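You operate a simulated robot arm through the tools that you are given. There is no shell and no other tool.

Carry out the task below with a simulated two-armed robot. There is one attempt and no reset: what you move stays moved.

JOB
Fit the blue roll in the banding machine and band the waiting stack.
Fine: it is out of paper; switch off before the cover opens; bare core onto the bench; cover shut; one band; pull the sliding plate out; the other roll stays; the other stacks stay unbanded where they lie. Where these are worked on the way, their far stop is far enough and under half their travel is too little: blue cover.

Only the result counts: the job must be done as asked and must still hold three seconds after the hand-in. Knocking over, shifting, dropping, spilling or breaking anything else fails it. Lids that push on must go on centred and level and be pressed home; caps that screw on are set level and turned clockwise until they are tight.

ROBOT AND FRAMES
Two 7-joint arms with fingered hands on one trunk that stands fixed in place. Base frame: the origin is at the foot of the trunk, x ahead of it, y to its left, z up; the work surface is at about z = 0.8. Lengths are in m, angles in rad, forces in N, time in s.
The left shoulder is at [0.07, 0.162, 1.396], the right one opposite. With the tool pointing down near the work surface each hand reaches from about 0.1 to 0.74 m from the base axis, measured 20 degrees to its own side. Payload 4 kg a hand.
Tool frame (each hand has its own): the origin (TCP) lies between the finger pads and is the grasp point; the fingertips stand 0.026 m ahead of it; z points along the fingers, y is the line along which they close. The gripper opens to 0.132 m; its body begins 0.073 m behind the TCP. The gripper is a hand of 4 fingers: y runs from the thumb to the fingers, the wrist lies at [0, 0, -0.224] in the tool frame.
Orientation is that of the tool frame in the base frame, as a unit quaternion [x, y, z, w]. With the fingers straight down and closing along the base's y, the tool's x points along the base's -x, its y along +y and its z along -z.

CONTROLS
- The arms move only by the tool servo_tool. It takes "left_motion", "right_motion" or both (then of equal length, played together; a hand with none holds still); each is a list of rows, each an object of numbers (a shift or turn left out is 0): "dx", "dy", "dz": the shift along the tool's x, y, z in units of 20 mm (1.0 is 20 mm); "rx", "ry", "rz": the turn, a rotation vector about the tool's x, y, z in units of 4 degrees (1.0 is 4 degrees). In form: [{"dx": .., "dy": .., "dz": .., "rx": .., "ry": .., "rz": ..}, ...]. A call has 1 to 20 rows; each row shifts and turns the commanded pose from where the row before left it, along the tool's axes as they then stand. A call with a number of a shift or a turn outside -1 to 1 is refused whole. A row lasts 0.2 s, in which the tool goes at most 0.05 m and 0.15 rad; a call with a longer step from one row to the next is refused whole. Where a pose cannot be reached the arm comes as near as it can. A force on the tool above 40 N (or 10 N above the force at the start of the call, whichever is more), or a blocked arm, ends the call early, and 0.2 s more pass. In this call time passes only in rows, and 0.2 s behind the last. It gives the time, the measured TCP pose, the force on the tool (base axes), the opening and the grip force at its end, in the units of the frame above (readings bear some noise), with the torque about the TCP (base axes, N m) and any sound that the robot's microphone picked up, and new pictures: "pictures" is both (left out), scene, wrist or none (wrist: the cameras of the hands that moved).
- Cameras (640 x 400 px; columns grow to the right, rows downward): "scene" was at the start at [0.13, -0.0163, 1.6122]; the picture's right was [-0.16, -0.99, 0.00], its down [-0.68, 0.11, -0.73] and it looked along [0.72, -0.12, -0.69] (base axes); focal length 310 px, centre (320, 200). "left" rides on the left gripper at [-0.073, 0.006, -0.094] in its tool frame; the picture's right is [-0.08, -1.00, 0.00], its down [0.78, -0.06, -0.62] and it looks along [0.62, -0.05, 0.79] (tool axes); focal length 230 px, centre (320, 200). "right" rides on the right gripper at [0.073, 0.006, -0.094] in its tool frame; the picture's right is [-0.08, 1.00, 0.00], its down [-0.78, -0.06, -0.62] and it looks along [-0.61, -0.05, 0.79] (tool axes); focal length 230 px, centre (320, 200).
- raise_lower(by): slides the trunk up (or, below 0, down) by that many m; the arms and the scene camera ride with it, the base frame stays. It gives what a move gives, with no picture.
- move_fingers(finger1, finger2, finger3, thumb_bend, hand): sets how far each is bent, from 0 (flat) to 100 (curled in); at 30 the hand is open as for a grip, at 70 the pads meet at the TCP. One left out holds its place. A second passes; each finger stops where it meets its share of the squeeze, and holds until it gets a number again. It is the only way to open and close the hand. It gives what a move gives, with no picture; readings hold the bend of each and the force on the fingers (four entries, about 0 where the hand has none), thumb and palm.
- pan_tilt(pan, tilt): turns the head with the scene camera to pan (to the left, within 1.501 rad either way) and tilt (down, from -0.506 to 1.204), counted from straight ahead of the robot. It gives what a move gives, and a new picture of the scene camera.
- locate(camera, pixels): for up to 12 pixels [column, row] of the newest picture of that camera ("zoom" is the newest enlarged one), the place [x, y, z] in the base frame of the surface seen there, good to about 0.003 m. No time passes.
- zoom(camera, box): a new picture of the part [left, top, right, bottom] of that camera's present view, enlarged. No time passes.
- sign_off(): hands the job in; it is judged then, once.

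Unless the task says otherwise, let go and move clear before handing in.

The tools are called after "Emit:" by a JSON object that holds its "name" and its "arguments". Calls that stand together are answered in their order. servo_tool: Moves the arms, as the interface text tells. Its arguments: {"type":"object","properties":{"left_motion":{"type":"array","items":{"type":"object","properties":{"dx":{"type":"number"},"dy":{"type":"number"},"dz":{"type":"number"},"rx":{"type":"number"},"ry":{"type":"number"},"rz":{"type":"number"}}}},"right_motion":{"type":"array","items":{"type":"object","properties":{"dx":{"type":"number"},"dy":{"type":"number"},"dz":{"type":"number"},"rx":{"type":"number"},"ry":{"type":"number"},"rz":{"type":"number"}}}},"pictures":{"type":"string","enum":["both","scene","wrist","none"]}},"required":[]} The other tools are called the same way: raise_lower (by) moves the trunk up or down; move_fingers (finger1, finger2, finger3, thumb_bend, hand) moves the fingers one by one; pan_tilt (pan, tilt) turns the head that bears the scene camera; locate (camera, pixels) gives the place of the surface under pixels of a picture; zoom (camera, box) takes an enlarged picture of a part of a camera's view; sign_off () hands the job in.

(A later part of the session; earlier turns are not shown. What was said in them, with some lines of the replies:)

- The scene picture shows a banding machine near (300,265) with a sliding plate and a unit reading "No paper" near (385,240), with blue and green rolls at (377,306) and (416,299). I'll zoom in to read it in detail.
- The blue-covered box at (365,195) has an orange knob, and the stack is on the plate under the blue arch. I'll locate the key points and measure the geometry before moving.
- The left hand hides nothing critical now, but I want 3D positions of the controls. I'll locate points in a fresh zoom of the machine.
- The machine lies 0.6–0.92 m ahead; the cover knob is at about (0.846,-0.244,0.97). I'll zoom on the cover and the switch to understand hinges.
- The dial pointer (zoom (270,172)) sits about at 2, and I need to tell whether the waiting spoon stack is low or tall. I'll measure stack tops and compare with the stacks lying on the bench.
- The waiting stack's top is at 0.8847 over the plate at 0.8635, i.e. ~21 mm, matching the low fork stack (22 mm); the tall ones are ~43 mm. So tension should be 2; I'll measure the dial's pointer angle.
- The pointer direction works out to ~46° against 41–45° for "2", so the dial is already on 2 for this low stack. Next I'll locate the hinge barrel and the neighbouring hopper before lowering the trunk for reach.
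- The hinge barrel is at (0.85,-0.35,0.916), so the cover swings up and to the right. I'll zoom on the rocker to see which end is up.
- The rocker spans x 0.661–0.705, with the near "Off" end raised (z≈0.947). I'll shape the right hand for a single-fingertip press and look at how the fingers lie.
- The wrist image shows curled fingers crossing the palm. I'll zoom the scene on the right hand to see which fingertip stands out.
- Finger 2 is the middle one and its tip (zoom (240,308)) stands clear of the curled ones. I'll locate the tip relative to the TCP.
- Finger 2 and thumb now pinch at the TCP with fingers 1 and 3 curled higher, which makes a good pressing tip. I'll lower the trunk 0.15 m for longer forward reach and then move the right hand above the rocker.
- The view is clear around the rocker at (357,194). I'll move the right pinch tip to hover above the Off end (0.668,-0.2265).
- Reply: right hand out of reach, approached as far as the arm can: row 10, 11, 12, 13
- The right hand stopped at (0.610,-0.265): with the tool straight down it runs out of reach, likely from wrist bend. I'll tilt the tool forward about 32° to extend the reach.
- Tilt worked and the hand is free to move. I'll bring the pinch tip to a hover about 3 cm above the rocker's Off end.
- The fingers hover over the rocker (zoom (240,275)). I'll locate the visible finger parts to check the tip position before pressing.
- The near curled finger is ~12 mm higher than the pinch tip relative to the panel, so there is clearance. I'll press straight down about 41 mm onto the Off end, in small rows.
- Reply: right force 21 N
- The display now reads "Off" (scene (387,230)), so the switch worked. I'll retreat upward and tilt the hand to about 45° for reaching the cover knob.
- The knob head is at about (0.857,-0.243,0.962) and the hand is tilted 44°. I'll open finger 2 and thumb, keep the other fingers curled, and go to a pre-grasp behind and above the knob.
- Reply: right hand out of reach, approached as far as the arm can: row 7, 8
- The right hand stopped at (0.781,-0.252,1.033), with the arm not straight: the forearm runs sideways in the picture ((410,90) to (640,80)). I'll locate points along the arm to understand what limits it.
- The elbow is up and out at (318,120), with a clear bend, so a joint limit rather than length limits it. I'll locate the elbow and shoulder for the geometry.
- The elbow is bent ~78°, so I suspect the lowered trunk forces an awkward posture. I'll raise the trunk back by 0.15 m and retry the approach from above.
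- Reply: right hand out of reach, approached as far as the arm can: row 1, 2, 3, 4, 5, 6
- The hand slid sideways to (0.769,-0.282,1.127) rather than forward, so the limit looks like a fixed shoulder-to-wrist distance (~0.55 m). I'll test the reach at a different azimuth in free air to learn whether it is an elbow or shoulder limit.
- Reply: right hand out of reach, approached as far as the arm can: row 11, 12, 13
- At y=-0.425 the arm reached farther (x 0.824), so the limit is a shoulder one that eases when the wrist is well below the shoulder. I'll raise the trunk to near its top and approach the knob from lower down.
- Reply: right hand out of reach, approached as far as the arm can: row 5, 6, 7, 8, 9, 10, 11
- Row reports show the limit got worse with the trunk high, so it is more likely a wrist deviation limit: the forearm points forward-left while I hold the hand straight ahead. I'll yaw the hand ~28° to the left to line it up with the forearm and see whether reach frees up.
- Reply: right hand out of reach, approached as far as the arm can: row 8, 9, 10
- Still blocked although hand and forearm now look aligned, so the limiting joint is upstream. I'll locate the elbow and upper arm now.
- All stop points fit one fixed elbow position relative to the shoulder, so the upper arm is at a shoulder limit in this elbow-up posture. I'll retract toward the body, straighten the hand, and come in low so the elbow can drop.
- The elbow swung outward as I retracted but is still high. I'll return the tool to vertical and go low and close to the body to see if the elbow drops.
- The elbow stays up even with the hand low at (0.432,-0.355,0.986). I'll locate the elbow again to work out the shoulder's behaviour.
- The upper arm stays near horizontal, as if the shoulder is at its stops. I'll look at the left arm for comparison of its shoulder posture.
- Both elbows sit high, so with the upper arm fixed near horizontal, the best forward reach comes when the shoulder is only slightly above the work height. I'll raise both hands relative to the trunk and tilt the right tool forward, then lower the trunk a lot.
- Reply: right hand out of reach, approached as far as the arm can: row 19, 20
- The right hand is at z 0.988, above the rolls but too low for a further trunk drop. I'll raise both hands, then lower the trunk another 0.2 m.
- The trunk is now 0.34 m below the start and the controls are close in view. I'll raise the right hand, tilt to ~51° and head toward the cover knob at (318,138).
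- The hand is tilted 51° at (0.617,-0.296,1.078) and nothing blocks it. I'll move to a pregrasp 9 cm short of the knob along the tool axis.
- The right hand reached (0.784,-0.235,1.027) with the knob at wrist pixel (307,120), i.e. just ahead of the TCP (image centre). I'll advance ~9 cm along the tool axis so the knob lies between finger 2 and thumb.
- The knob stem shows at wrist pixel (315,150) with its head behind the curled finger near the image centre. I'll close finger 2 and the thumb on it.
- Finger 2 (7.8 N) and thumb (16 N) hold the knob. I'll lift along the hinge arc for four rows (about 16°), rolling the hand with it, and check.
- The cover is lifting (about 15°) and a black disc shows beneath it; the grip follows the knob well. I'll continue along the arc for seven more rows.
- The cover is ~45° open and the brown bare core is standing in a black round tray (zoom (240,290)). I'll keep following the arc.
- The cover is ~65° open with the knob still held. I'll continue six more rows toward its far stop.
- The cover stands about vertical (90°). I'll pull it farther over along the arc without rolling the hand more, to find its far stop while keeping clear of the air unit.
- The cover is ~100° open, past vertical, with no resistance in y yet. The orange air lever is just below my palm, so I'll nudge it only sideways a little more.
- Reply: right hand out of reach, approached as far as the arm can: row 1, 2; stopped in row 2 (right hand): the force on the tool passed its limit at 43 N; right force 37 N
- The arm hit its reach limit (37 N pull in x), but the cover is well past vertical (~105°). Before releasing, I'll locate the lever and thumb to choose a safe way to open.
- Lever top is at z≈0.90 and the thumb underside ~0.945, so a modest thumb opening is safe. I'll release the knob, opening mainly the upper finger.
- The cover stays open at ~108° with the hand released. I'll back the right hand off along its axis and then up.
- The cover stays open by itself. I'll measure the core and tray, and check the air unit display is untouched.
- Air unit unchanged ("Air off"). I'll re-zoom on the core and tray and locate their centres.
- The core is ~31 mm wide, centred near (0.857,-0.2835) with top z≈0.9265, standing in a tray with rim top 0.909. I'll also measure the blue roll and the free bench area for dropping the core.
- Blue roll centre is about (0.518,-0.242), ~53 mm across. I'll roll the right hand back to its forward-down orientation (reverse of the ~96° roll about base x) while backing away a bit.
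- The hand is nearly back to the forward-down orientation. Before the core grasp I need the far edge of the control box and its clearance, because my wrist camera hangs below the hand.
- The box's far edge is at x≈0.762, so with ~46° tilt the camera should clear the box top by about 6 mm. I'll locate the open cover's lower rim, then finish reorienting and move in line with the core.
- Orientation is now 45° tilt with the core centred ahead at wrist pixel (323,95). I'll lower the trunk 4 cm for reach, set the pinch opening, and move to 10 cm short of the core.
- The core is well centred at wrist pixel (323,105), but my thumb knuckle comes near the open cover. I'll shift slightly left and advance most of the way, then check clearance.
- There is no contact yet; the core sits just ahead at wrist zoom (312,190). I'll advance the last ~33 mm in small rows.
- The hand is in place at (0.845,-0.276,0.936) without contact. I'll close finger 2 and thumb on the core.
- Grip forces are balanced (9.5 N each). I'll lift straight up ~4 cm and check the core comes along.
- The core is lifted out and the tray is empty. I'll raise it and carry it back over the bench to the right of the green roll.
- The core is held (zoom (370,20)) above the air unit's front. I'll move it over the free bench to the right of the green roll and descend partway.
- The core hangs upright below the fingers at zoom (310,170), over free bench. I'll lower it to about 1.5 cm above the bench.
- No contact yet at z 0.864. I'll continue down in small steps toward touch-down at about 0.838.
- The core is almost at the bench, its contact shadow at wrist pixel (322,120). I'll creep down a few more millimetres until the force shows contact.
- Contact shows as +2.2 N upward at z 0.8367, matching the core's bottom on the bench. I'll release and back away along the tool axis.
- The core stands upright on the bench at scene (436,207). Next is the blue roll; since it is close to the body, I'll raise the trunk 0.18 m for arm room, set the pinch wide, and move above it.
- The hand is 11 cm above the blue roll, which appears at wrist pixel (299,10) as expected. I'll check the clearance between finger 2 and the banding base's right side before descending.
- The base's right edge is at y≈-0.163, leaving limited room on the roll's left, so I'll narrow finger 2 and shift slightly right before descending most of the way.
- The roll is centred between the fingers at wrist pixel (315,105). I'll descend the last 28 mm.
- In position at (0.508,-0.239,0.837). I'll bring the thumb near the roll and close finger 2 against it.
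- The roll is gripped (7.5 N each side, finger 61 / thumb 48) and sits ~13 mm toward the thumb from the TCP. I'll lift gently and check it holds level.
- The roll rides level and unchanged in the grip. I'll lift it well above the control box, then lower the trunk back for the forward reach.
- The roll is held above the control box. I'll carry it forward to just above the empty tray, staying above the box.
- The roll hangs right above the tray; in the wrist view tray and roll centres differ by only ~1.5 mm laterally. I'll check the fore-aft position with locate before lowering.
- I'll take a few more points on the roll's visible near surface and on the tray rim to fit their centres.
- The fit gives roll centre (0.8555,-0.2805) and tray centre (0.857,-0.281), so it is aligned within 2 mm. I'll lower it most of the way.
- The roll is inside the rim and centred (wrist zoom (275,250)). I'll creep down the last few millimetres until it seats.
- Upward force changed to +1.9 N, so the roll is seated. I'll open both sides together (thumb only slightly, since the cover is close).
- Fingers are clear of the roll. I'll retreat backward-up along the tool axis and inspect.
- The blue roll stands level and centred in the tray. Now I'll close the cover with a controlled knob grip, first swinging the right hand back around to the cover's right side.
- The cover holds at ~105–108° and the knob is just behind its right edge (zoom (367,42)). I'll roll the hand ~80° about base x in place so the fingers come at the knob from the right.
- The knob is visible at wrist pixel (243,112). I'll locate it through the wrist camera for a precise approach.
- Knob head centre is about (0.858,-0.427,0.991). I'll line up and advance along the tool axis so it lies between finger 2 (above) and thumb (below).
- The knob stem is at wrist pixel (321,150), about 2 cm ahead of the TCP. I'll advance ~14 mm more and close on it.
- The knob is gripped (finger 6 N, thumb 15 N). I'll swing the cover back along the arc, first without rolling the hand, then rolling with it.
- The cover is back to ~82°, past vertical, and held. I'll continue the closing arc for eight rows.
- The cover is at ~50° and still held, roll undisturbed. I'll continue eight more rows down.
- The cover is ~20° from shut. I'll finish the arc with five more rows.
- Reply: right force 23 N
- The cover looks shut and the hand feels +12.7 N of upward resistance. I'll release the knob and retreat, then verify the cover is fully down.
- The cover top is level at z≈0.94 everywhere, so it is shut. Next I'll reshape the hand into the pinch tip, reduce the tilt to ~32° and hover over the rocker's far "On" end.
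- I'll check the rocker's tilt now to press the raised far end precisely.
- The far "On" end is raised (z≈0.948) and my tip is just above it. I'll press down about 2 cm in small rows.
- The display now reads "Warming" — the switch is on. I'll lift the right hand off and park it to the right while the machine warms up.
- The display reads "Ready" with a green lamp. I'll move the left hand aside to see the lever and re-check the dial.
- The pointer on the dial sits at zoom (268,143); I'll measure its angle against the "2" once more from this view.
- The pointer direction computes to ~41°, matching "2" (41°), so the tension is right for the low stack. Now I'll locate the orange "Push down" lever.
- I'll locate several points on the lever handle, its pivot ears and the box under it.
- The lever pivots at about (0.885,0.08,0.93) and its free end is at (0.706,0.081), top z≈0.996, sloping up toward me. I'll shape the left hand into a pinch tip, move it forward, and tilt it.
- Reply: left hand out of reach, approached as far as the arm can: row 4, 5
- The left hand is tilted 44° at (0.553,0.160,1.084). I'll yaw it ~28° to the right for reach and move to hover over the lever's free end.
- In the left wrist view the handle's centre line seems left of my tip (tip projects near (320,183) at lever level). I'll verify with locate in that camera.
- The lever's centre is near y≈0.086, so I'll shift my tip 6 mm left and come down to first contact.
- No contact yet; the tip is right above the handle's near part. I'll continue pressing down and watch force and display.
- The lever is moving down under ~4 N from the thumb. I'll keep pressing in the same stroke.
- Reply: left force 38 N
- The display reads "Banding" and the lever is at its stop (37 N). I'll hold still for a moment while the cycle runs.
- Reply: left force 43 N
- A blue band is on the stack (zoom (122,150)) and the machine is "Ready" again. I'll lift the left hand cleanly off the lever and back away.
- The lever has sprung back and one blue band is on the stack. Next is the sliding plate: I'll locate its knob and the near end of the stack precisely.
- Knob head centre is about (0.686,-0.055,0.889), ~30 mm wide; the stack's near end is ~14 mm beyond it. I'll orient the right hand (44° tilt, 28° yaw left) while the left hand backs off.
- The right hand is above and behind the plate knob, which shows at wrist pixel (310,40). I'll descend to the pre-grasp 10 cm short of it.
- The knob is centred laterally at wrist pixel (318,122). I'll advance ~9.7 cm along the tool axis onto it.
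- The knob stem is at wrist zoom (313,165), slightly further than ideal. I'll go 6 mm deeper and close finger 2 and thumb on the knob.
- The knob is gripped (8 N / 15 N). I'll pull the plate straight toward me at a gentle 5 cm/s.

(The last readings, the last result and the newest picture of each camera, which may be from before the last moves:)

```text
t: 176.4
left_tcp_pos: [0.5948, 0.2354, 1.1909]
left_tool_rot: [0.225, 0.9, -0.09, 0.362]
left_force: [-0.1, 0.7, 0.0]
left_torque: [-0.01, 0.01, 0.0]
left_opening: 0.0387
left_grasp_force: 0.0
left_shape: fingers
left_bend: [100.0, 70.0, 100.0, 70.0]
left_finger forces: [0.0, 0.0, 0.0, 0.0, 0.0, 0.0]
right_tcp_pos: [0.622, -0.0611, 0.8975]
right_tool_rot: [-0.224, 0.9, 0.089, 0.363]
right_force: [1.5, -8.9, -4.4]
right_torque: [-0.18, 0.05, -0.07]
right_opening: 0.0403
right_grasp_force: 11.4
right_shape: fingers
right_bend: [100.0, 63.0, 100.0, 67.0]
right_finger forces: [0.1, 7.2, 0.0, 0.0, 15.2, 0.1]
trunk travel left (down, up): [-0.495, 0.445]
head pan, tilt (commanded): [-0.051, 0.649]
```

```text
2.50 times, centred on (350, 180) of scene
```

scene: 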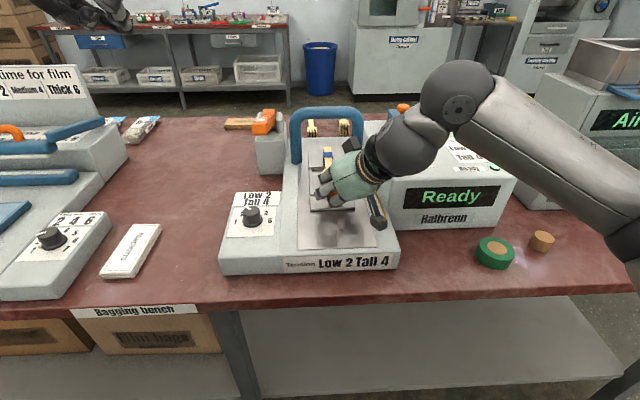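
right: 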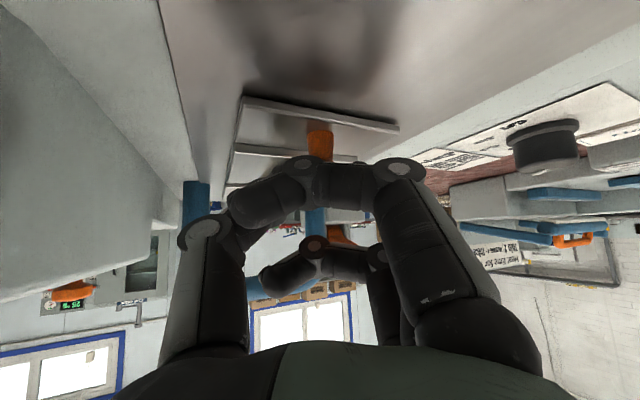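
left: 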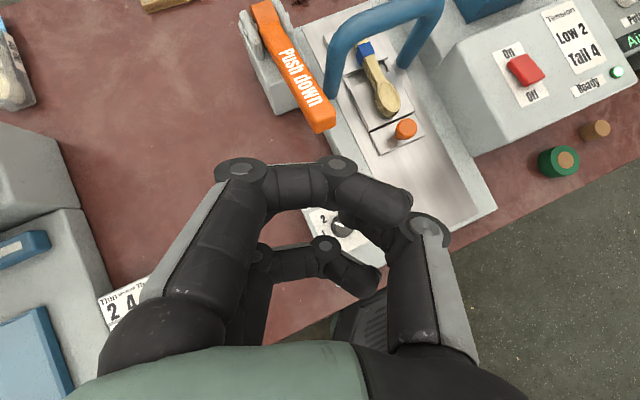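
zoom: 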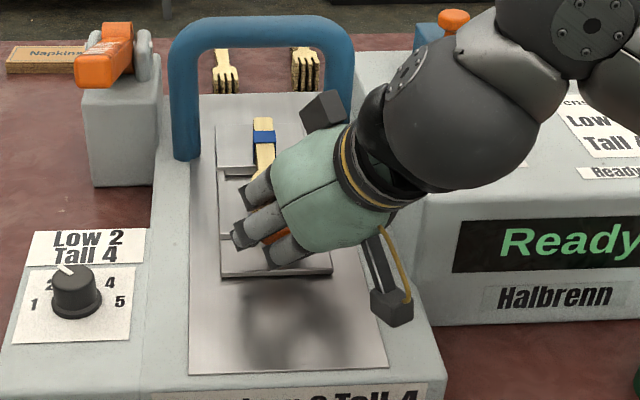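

The plate is sliding with the banded stack riding on it. I'll continue pulling.

Emit:
{"name": "servo_tool", "arguments": {"right_motion": [{"dx": 0.2, "dy": 0.15, "dz": -0.2}, {"dx": 0.3175, "dy": 0.2345, "dz": -0.307}, {"dx": 0.3175, "dy": 0.2345, "dz": -0.307}, {"dx": 0.3175, "dy": 0.2345, "dz": -0.307}, {"dx": 0.3175, "dy": 0.2345, "dz": -0.307}, {"dx": 0.2, "dy": 0.15, "dz": -0.2}]}}

Emit:
{"name": "zoom", "arguments": {"camera": "scene", "box": [280, 100, 420, 260]}}

```text
t: 177.8
left_tcp_pos: [0.5956, 0.2347, 1.19]
left_tool_rot: [0.225, 0.9, -0.09, 0.362]
left_force: [0.2, -0.1, 0.4]
left_torque: [-0.02, 0.0, 0.0]
left_opening: 0.0389
left_grasp_force: 0.0
left_shape: fingers
left_bend: [100.0, 70.0, 100.0, 70.0]
left_finger forces: [0.0, 0.0, 0.0, 0.0, 0.0, 0.1]
right_tcp_pos: [0.5702, -0.0608, 0.8982]
right_tool_rot: [-0.224, 0.901, 0.089, 0.362]
right_force: [0.2, -9.5, -5.3]
right_torque: [-0.17, 0.13, -0.09]
right_opening: 0.0401
right_grasp_force: 11.4
right_shape: fingers
right_bend: [100.0, 63.0, 100.0, 67.0]
right_finger forces: [0.1, 6.7, 0.0, 0.1, 15.5, 0.1]
trunk travel left (down, up): [-0.495, 0.445]
head pan, tilt (commanded): [-0.051, 0.649]
```

scene: 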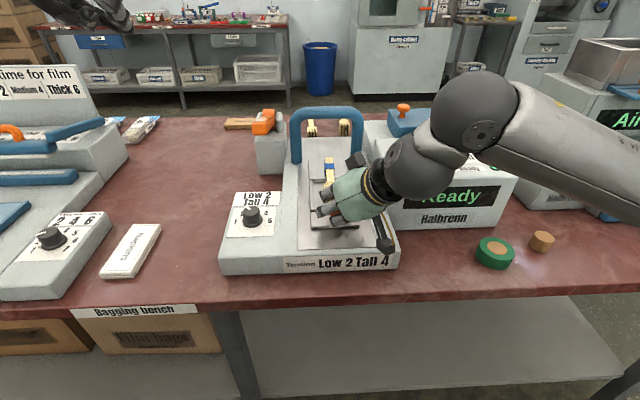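
right: 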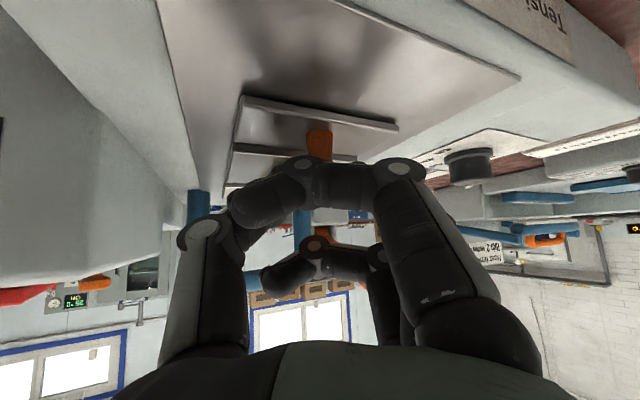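

```text
2.50 times, centred on (350, 180) of scene
```

zoom: 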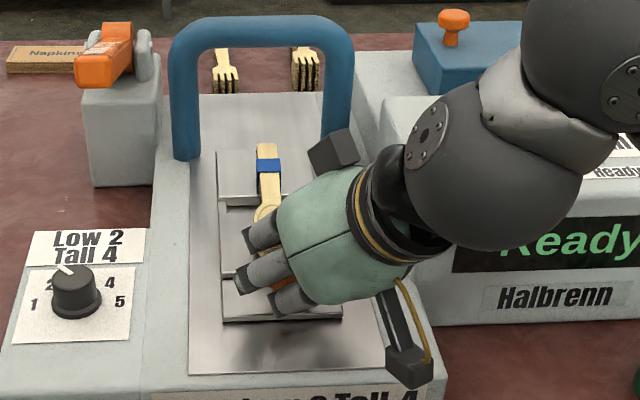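

Pulled ~11 cm, stack still in place. I'll keep going toward the near stop, watching the x force.

Emit:
{"name": "servo_tool", "arguments": {"right_motion": [{"dx": 0.2, "dy": 0.15, "dz": -0.2}, {"dx": 0.25, "dy": 0.185, "dz": -0.242}, {"dx": 0.25, "dy": 0.185, "dz": -0.242}, {"dx": 0.2, "dy": 0.15, "dz": -0.2}]}}

Emit:
{"name": "zoom", "arguments": {"camera": "scene", "box": [280, 100, 420, 260]}}

```text
t: 178.8
left_tcp_pos: [0.5953, 0.2346, 1.1906]
left_tool_rot: [0.225, 0.9, -0.09, 0.362]
left_force: [0.6, -0.7, 0.0]
left_torque: [-0.01, 0.01, -0.01]
left_opening: 0.0388
left_grasp_force: 0.2
left_shape: fingers
left_bend: [100.0, 70.0, 100.0, 70.0]
left_finger forces: [0.1, 0.0, 0.0, 0.1, 0.0, 0.0]
right_tcp_pos: [0.5415, -0.0606, 0.8968]
right_tool_rot: [-0.224, 0.9, 0.089, 0.362]
right_force: [1.0, -9.0, -7.4]
right_torque: [-0.13, 0.08, -0.06]
right_opening: 0.0402
right_grasp_force: 11.4
right_shape: fingers
right_bend: [100.0, 63.0, 100.0, 67.0]
right_finger forces: [0.0, 7.1, 0.0, 0.0, 14.6, 0.0]
trunk travel left (down, up): [-0.495, 0.445]
head pan, tilt (commanded): [-0.051, 0.649]
```

scene: 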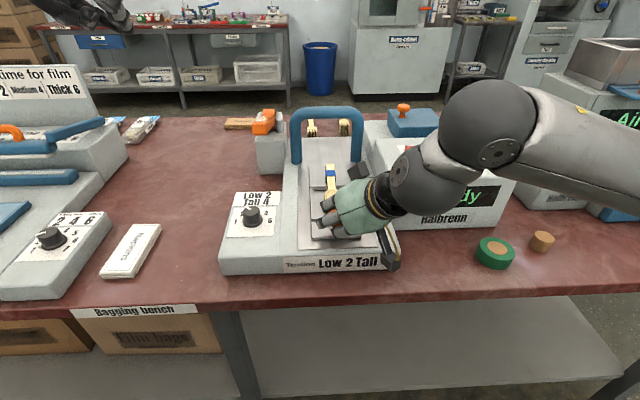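
right: 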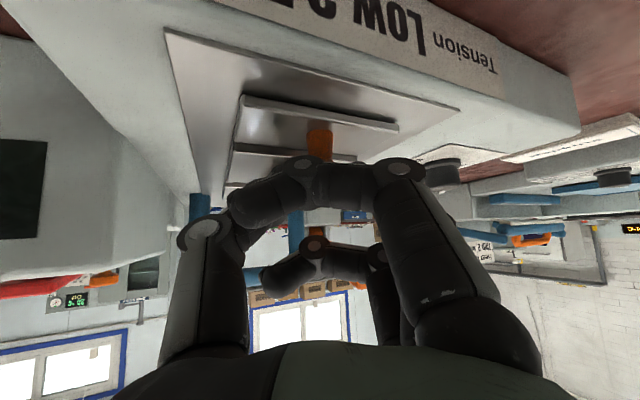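

```text
2.50 times, centred on (350, 180) of scene
```

zoom: 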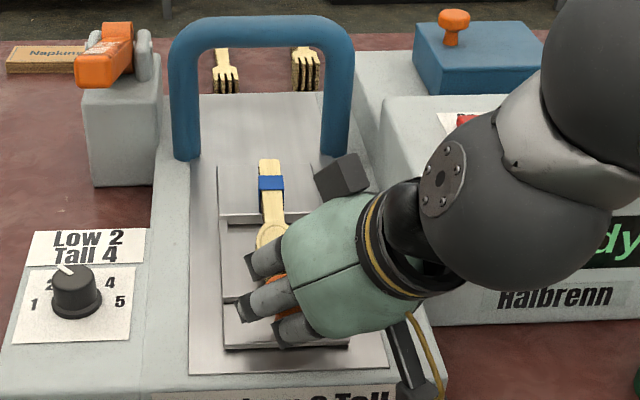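

The plate's near edge is ~2 cm from the channel's end. I'll pull the remaining distance slowly to feel the stop.

Emit:
{"name": "servo_tool", "arguments": {"right_motion": [{"dx": 0.19, "dy": 0.14, "dz": -0.184}, {"dx": 0.19, "dy": 0.14, "dz": -0.184}, {"dx": 0.16, "dy": 0.118, "dz": -0.155}]}}

Emit:
{"name": "zoom", "arguments": {"camera": "scene", "box": [280, 100, 420, 260]}}

```text
t: 179.7
left_tcp_pos: [0.5948, 0.2344, 1.1897]
left_tool_rot: [0.225, 0.9, -0.09, 0.363]
left_force: [-0.1, -0.3, -1.0]
left_torque: [0.01, 0.03, 0.03]
left_opening: 0.0388
left_grasp_force: 0.1
left_shape: fingers
left_bend: [100.0, 70.0, 100.0, 70.0]
left_finger forces: [0.0, 0.0, 0.0, 0.0, 0.0, 0.0]
right_tcp_pos: [0.5232, -0.0604, 0.8972]
right_tool_rot: [-0.225, 0.9, 0.089, 0.362]
right_force: [0.7, -8.7, -7.2]
right_torque: [-0.09, 0.08, -0.07]
right_opening: 0.0402
right_grasp_force: 10.8
right_shape: fingers
right_bend: [100.0, 63.0, 100.0, 67.0]
right_finger forces: [0.0, 7.1, 0.0, 0.0, 14.3, 0.1]
trunk travel left (down, up): [-0.495, 0.445]
head pan, tilt (commanded): [-0.051, 0.649]
```

scene: 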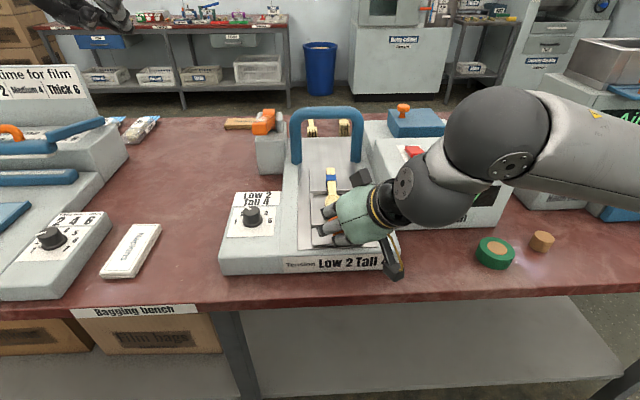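
right: 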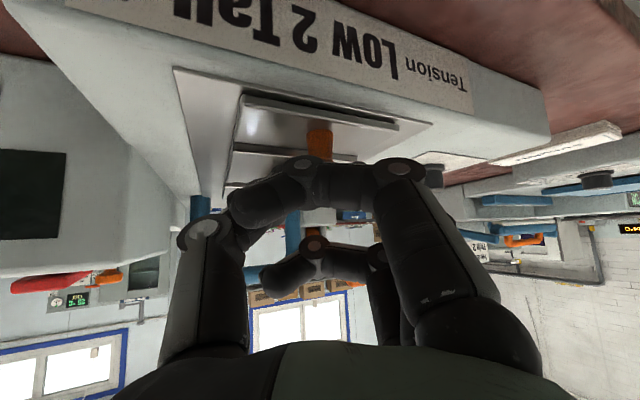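

```text
2.50 times, centred on (350, 180) of scene
```

zoom: 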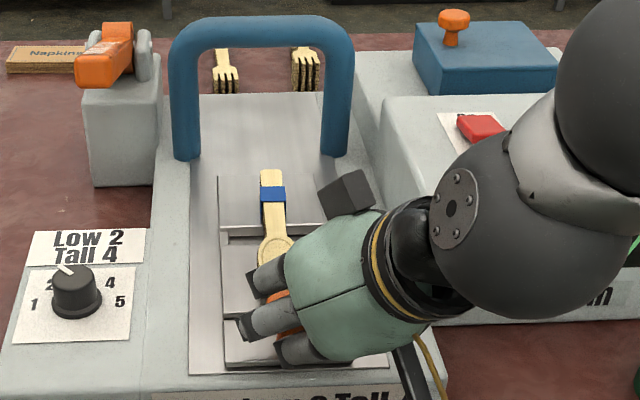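

No stop yet, but the plate edge is nearly at the channel's end. I'll continue in 4 mm steps.

Emit:
{"name": "servo_tool", "arguments": {"right_motion": [{"dx": 0.127, "dy": 0.094, "dz": -0.123}, {"dx": 0.127, "dy": 0.094, "dz": -0.123}, {"dx": 0.127, "dy": 0.094, "dz": -0.123}]}}

Emit:
{"name": "zoom", "arguments": {"camera": "scene", "box": [280, 120, 420, 280]}}

```text
t: 180.4
left_tcp_pos: [0.5984, 0.235, 1.189]
left_tool_rot: [0.225, 0.9, -0.091, 0.361]
left_force: [-0.2, 0.4, 0.2]
left_torque: [-0.02, 0.01, 0.0]
left_opening: 0.0389
left_grasp_force: 0.1
left_shape: fingers
left_bend: [100.0, 70.0, 100.0, 70.0]
left_finger forces: [0.0, 0.1, 0.0, 0.0, 0.0, 0.0]
right_tcp_pos: [0.5156, -0.0589, 0.899]
right_tool_rot: [-0.223, 0.9, 0.089, 0.364]
right_force: [21.0, -3.2, -3.2]
right_torque: [-0.03, -0.32, -0.02]
right_opening: 0.0413
right_grasp_force: 11.4
right_shape: fingers
right_bend: [100.0, 63.0, 100.0, 65.0]
right_finger forces: [0.0, 5.2, 0.0, 0.0, 17.6, 0.1]
trunk travel left (down, up): [-0.495, 0.445]
head pan, tilt (commanded): [-0.051, 0.649]
```

scene: 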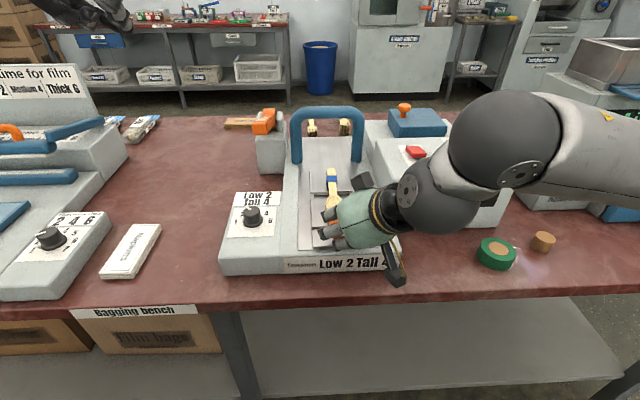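
right: 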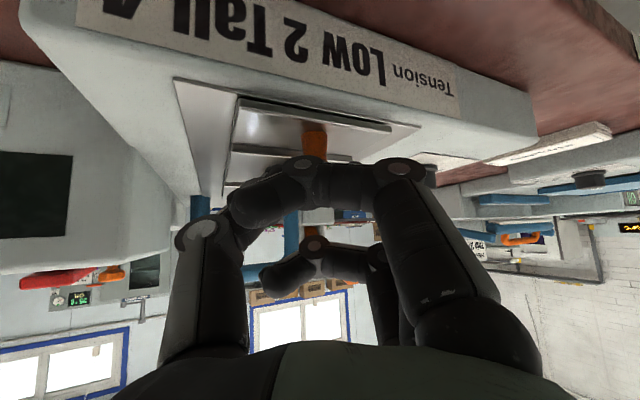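

```text
2.50 times, centred on (350, 200) of scene
```

zoom: 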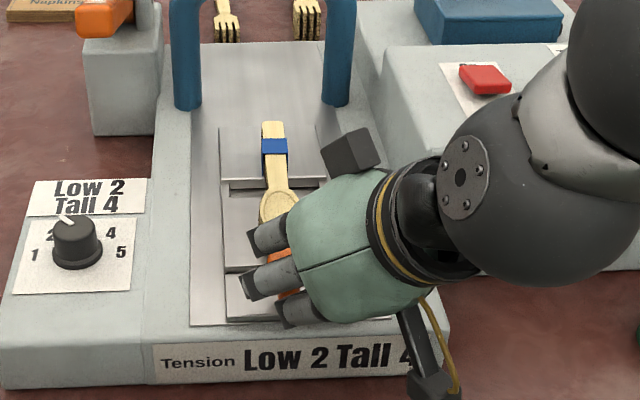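

The x force jumped to 21 N: the plate is at its stop. I'll release the knob and retreat back and up.

Emit:
{"name": "move_fingers", "arguments": {"hand": "right", "finger2": 46, "thumb_bend": 48}}

Emit:
{"name": "servo_tool", "arguments": {"right_motion": [{"dz": -0.5}, {"dz": -0.8}, {"dz": -0.9}, {"dx": -0.3, "dz": -0.9}, {"dx": -0.6, "dz": -0.7}, {"dx": -0.6, "dz": -0.7}, {"dx": -0.6, "dz": -0.7}, {"dx": -0.5, "dy": -0.7, "dz": -0.5}, {"dx": -0.3, "dy": -0.9, "dz": -0.3}, {"dy": -0.95}, {"dy": -0.95}, {"dy": -0.95}]}}

Emit:
{"name": "zoom", "arguments": {"camera": "scene", "box": [220, 90, 440, 280]}}

```text
t: 181.4
left_tcp_pos: [0.5947, 0.236, 1.1897]
left_tool_rot: [0.224, 0.9, -0.091, 0.364]
left_force: [0.1, -0.7, -0.1]
left_torque: [0.0, -0.03, 0.0]
left_opening: 0.0387
left_grasp_force: 0.1
left_shape: fingers
left_bend: [100.0, 70.0, 100.0, 70.0]
left_finger forces: [0.0, 0.1, 0.0, 0.1, 0.1, 0.0]
right_tcp_pos: [0.5115, -0.058, 0.8986]
right_tool_rot: [-0.225, 0.9, 0.089, 0.363]
right_force: [0.0, -0.3, -0.2]
right_torque: [-0.03, 0.01, -0.03]
right_opening: 0.0487
right_grasp_force: 0.1
right_shape: fingers
right_bend: [100.0, 46.0, 100.0, 48.0]
right_finger forces: [0.1, 0.0, 0.0, 0.0, 0.0, 0.0]
trunk travel left (down, up): [-0.495, 0.445]
head pan, tilt (commanded): [-0.051, 0.649]
```

```text
t: 184.1
left_tcp_pos: [0.5939, 0.2348, 1.1897]
left_tool_rot: [0.225, 0.9, -0.09, 0.363]
left_force: [0.1, -0.1, -0.2]
left_torque: [0.04, 0.02, -0.03]
left_opening: 0.0389
left_grasp_force: 0.0
left_shape: fingers
left_bend: [100.0, 70.0, 100.0, 70.0]
left_finger forces: [0.1, 0.0, 0.0, 0.1, 0.0, 0.1]
right_tcp_pos: [0.5169, -0.157, 1.027]
right_tool_rot: [-0.224, 0.9, 0.088, 0.363]
right_force: [-0.5, -1.0, 0.1]
right_torque: [0.0, -0.01, 0.01]
right_opening: 0.0486
right_grasp_force: 0.0
right_shape: fingers
right_bend: [100.0, 46.0, 100.0, 48.0]
right_finger forces: [0.0, 0.0, 0.0, 0.0, 0.0, 0.1]
trunk travel left (down, up): [-0.495, 0.445]
head pan, tilt (commanded): [-0.051, 0.649]
```

scene: 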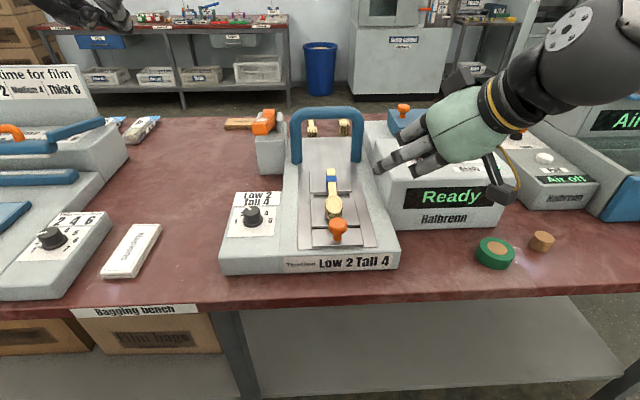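
right: 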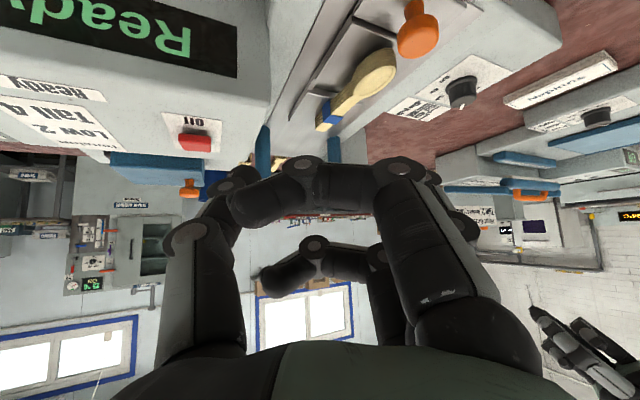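

```text
2.11 times, centred on (330, 185) of scene
```

zoom: 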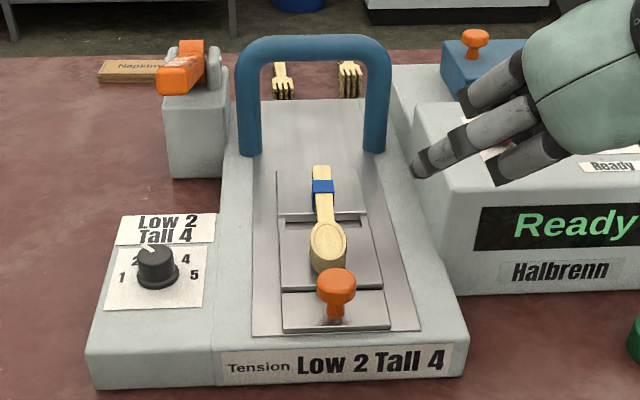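

The plate is out with the once-banded stack on it, and the display shows "Ready". I'll move the right hand clear and do a final check of everything.

Emit:
{"name": "servo_tool", "arguments": {"right_motion": [{"dx": -0.4, "dy": -0.8, "dz": -0.6}, {"dx": -0.4, "dy": -0.8, "dz": -0.6}, {"dx": -0.3, "dy": -0.8, "dz": -0.8}, {"dx": -0.2, "dy": -0.8, "dz": -0.8}, {"dx": 0.2, "dy": -0.8, "dz": -0.8}, {"dx": 0.2, "dy": -0.8, "dz": -0.8}, {"dx": 0.2, "dy": -0.8, "dz": -0.5}], "pictures": "none"}}

Emit:
{"name": "pan_tilt", "arguments": {"pan": -0.2, "tilt": 0.65}}

Emit:
{"name": "zoom", "arguments": {"camera": "scene", "box": [220, 80, 420, 280]}}

Emit:
{"name": "zoom", "arguments": {"camera": "scene", "box": [310, 80, 520, 270]}}

```text
t: 185.7
left_tcp_pos: [0.5949, 0.2344, 1.1912]
left_tool_rot: [0.225, 0.899, -0.091, 0.364]
left_force: [0.1, -0.9, -0.4]
left_torque: [0.01, 0.01, -0.01]
left_opening: 0.039
left_grasp_force: 0.0
left_shape: fingers
left_bend: [100.0, 70.0, 100.0, 70.0]
left_finger forces: [0.1, 0.0, 0.1, 0.0, 0.1, 0.1]
right_tcp_pos: [0.5182, -0.2824, 1.1062]
right_tool_rot: [-0.225, 0.9, 0.088, 0.362]
right_force: [1.3, -0.3, 0.6]
right_torque: [0.01, 0.0, -0.02]
right_opening: 0.0484
right_grasp_force: 0.1
right_shape: fingers
right_bend: [100.0, 46.0, 100.0, 48.0]
right_finger forces: [0.0, 0.0, 0.0, 0.0, 0.1, 0.0]
trunk travel left (down, up): [-0.495, 0.445]
head pan, tilt (commanded): [-0.051, 0.649]
```

```text
t: 186.3
left_tcp_pos: [0.5953, 0.236, 1.1895]
left_tool_rot: [0.224, 0.899, -0.091, 0.364]
left_force: [-0.2, 0.0, -0.5]
left_torque: [-0.03, 0.0, -0.04]
left_opening: 0.0389
left_grasp_force: 0.1
left_shape: fingers
left_bend: [100.0, 70.0, 100.0, 70.0]
left_finger forces: [0.0, 0.1, 0.0, 0.0, 0.0, 0.0]
right_tcp_pos: [0.5177, -0.2812, 1.1075]
right_tool_rot: [-0.224, 0.9, 0.088, 0.363]
right_force: [0.5, -0.9, -0.1]
right_torque: [0.01, 0.02, 0.0]
right_opening: 0.0487
right_grasp_force: 0.0
right_shape: fingers
right_bend: [100.0, 46.0, 100.0, 48.0]
right_finger forces: [0.0, 0.1, 0.0, 0.0, 0.0, 0.1]
trunk travel left (down, up): [-0.495, 0.445]
head pan, tilt (commanded): [-0.201, 0.649]
```

scene: 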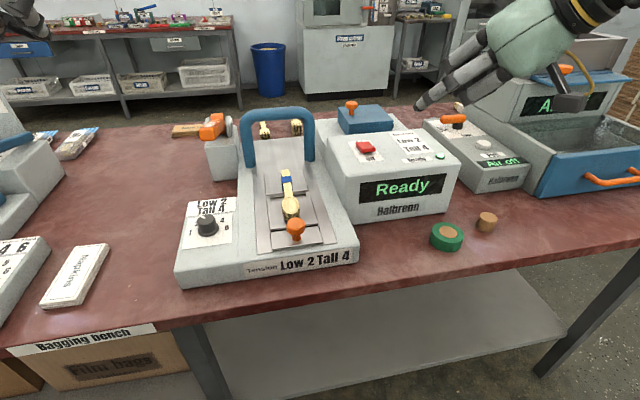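

```text
2.00 times, centred on (320, 180) of scene
```

zoom: 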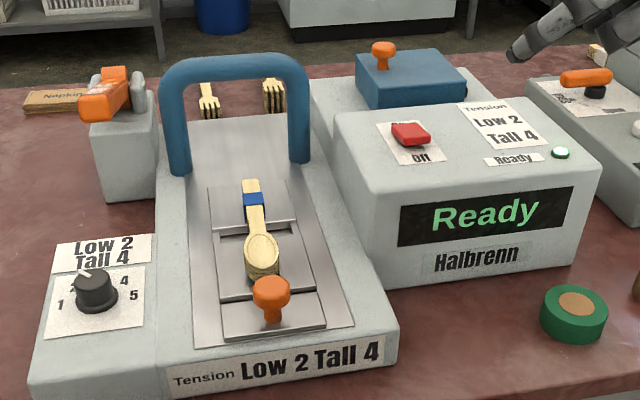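

```text
2.11 times, centred on (415, 175) of scene
```

zoom: 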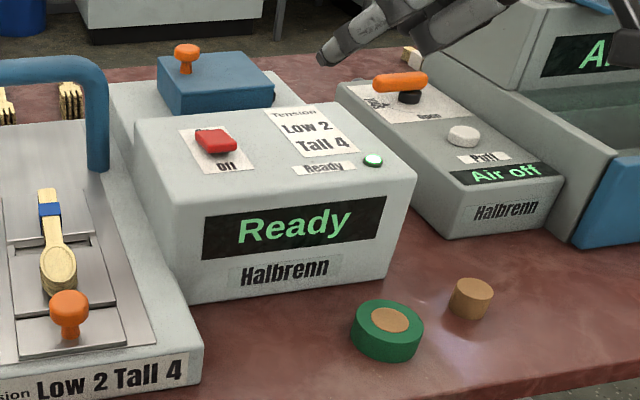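

Everything checks out. The cover is shut with the blue roll inside, and the core stands upright on the bench at zoom (470,300). The green roll and the other stacks are untouched. The stack on the pulled-out plate carries one blue band, and both hands are clear, so I'm handing in.

Emit:
{"name": "sign_off", "arguments": {}}

```text
The job is handed in.
```

I've handed the job in: the blue roll is in the banding machine and the waiting stack has one blue band. I haven't seen the judge's result.

- **Roll change:** I switched the machine off before opening the cover. The bare core is standing upright on the bench, the blue roll sits level in the tray, and the cover is shut.
- **Banding:** The machine showed "No paper" at the start and "Ready" after I switched it back on. The stack is about 21 mm high, so it counts as low. The tension dial already stood at 2, so I left it. I pushed the lever down once and it put on one band.
- **Sliding plate:** I pulled it out to its stop with the banded stack on it.
- **Left alone:** The green roll and the other stacks are where they lay, and the air unit still reads "Air off".

The machine is still switched on, since the job didn't ask for it to be off at the end. Both hands let go and moved clear before I handed in.
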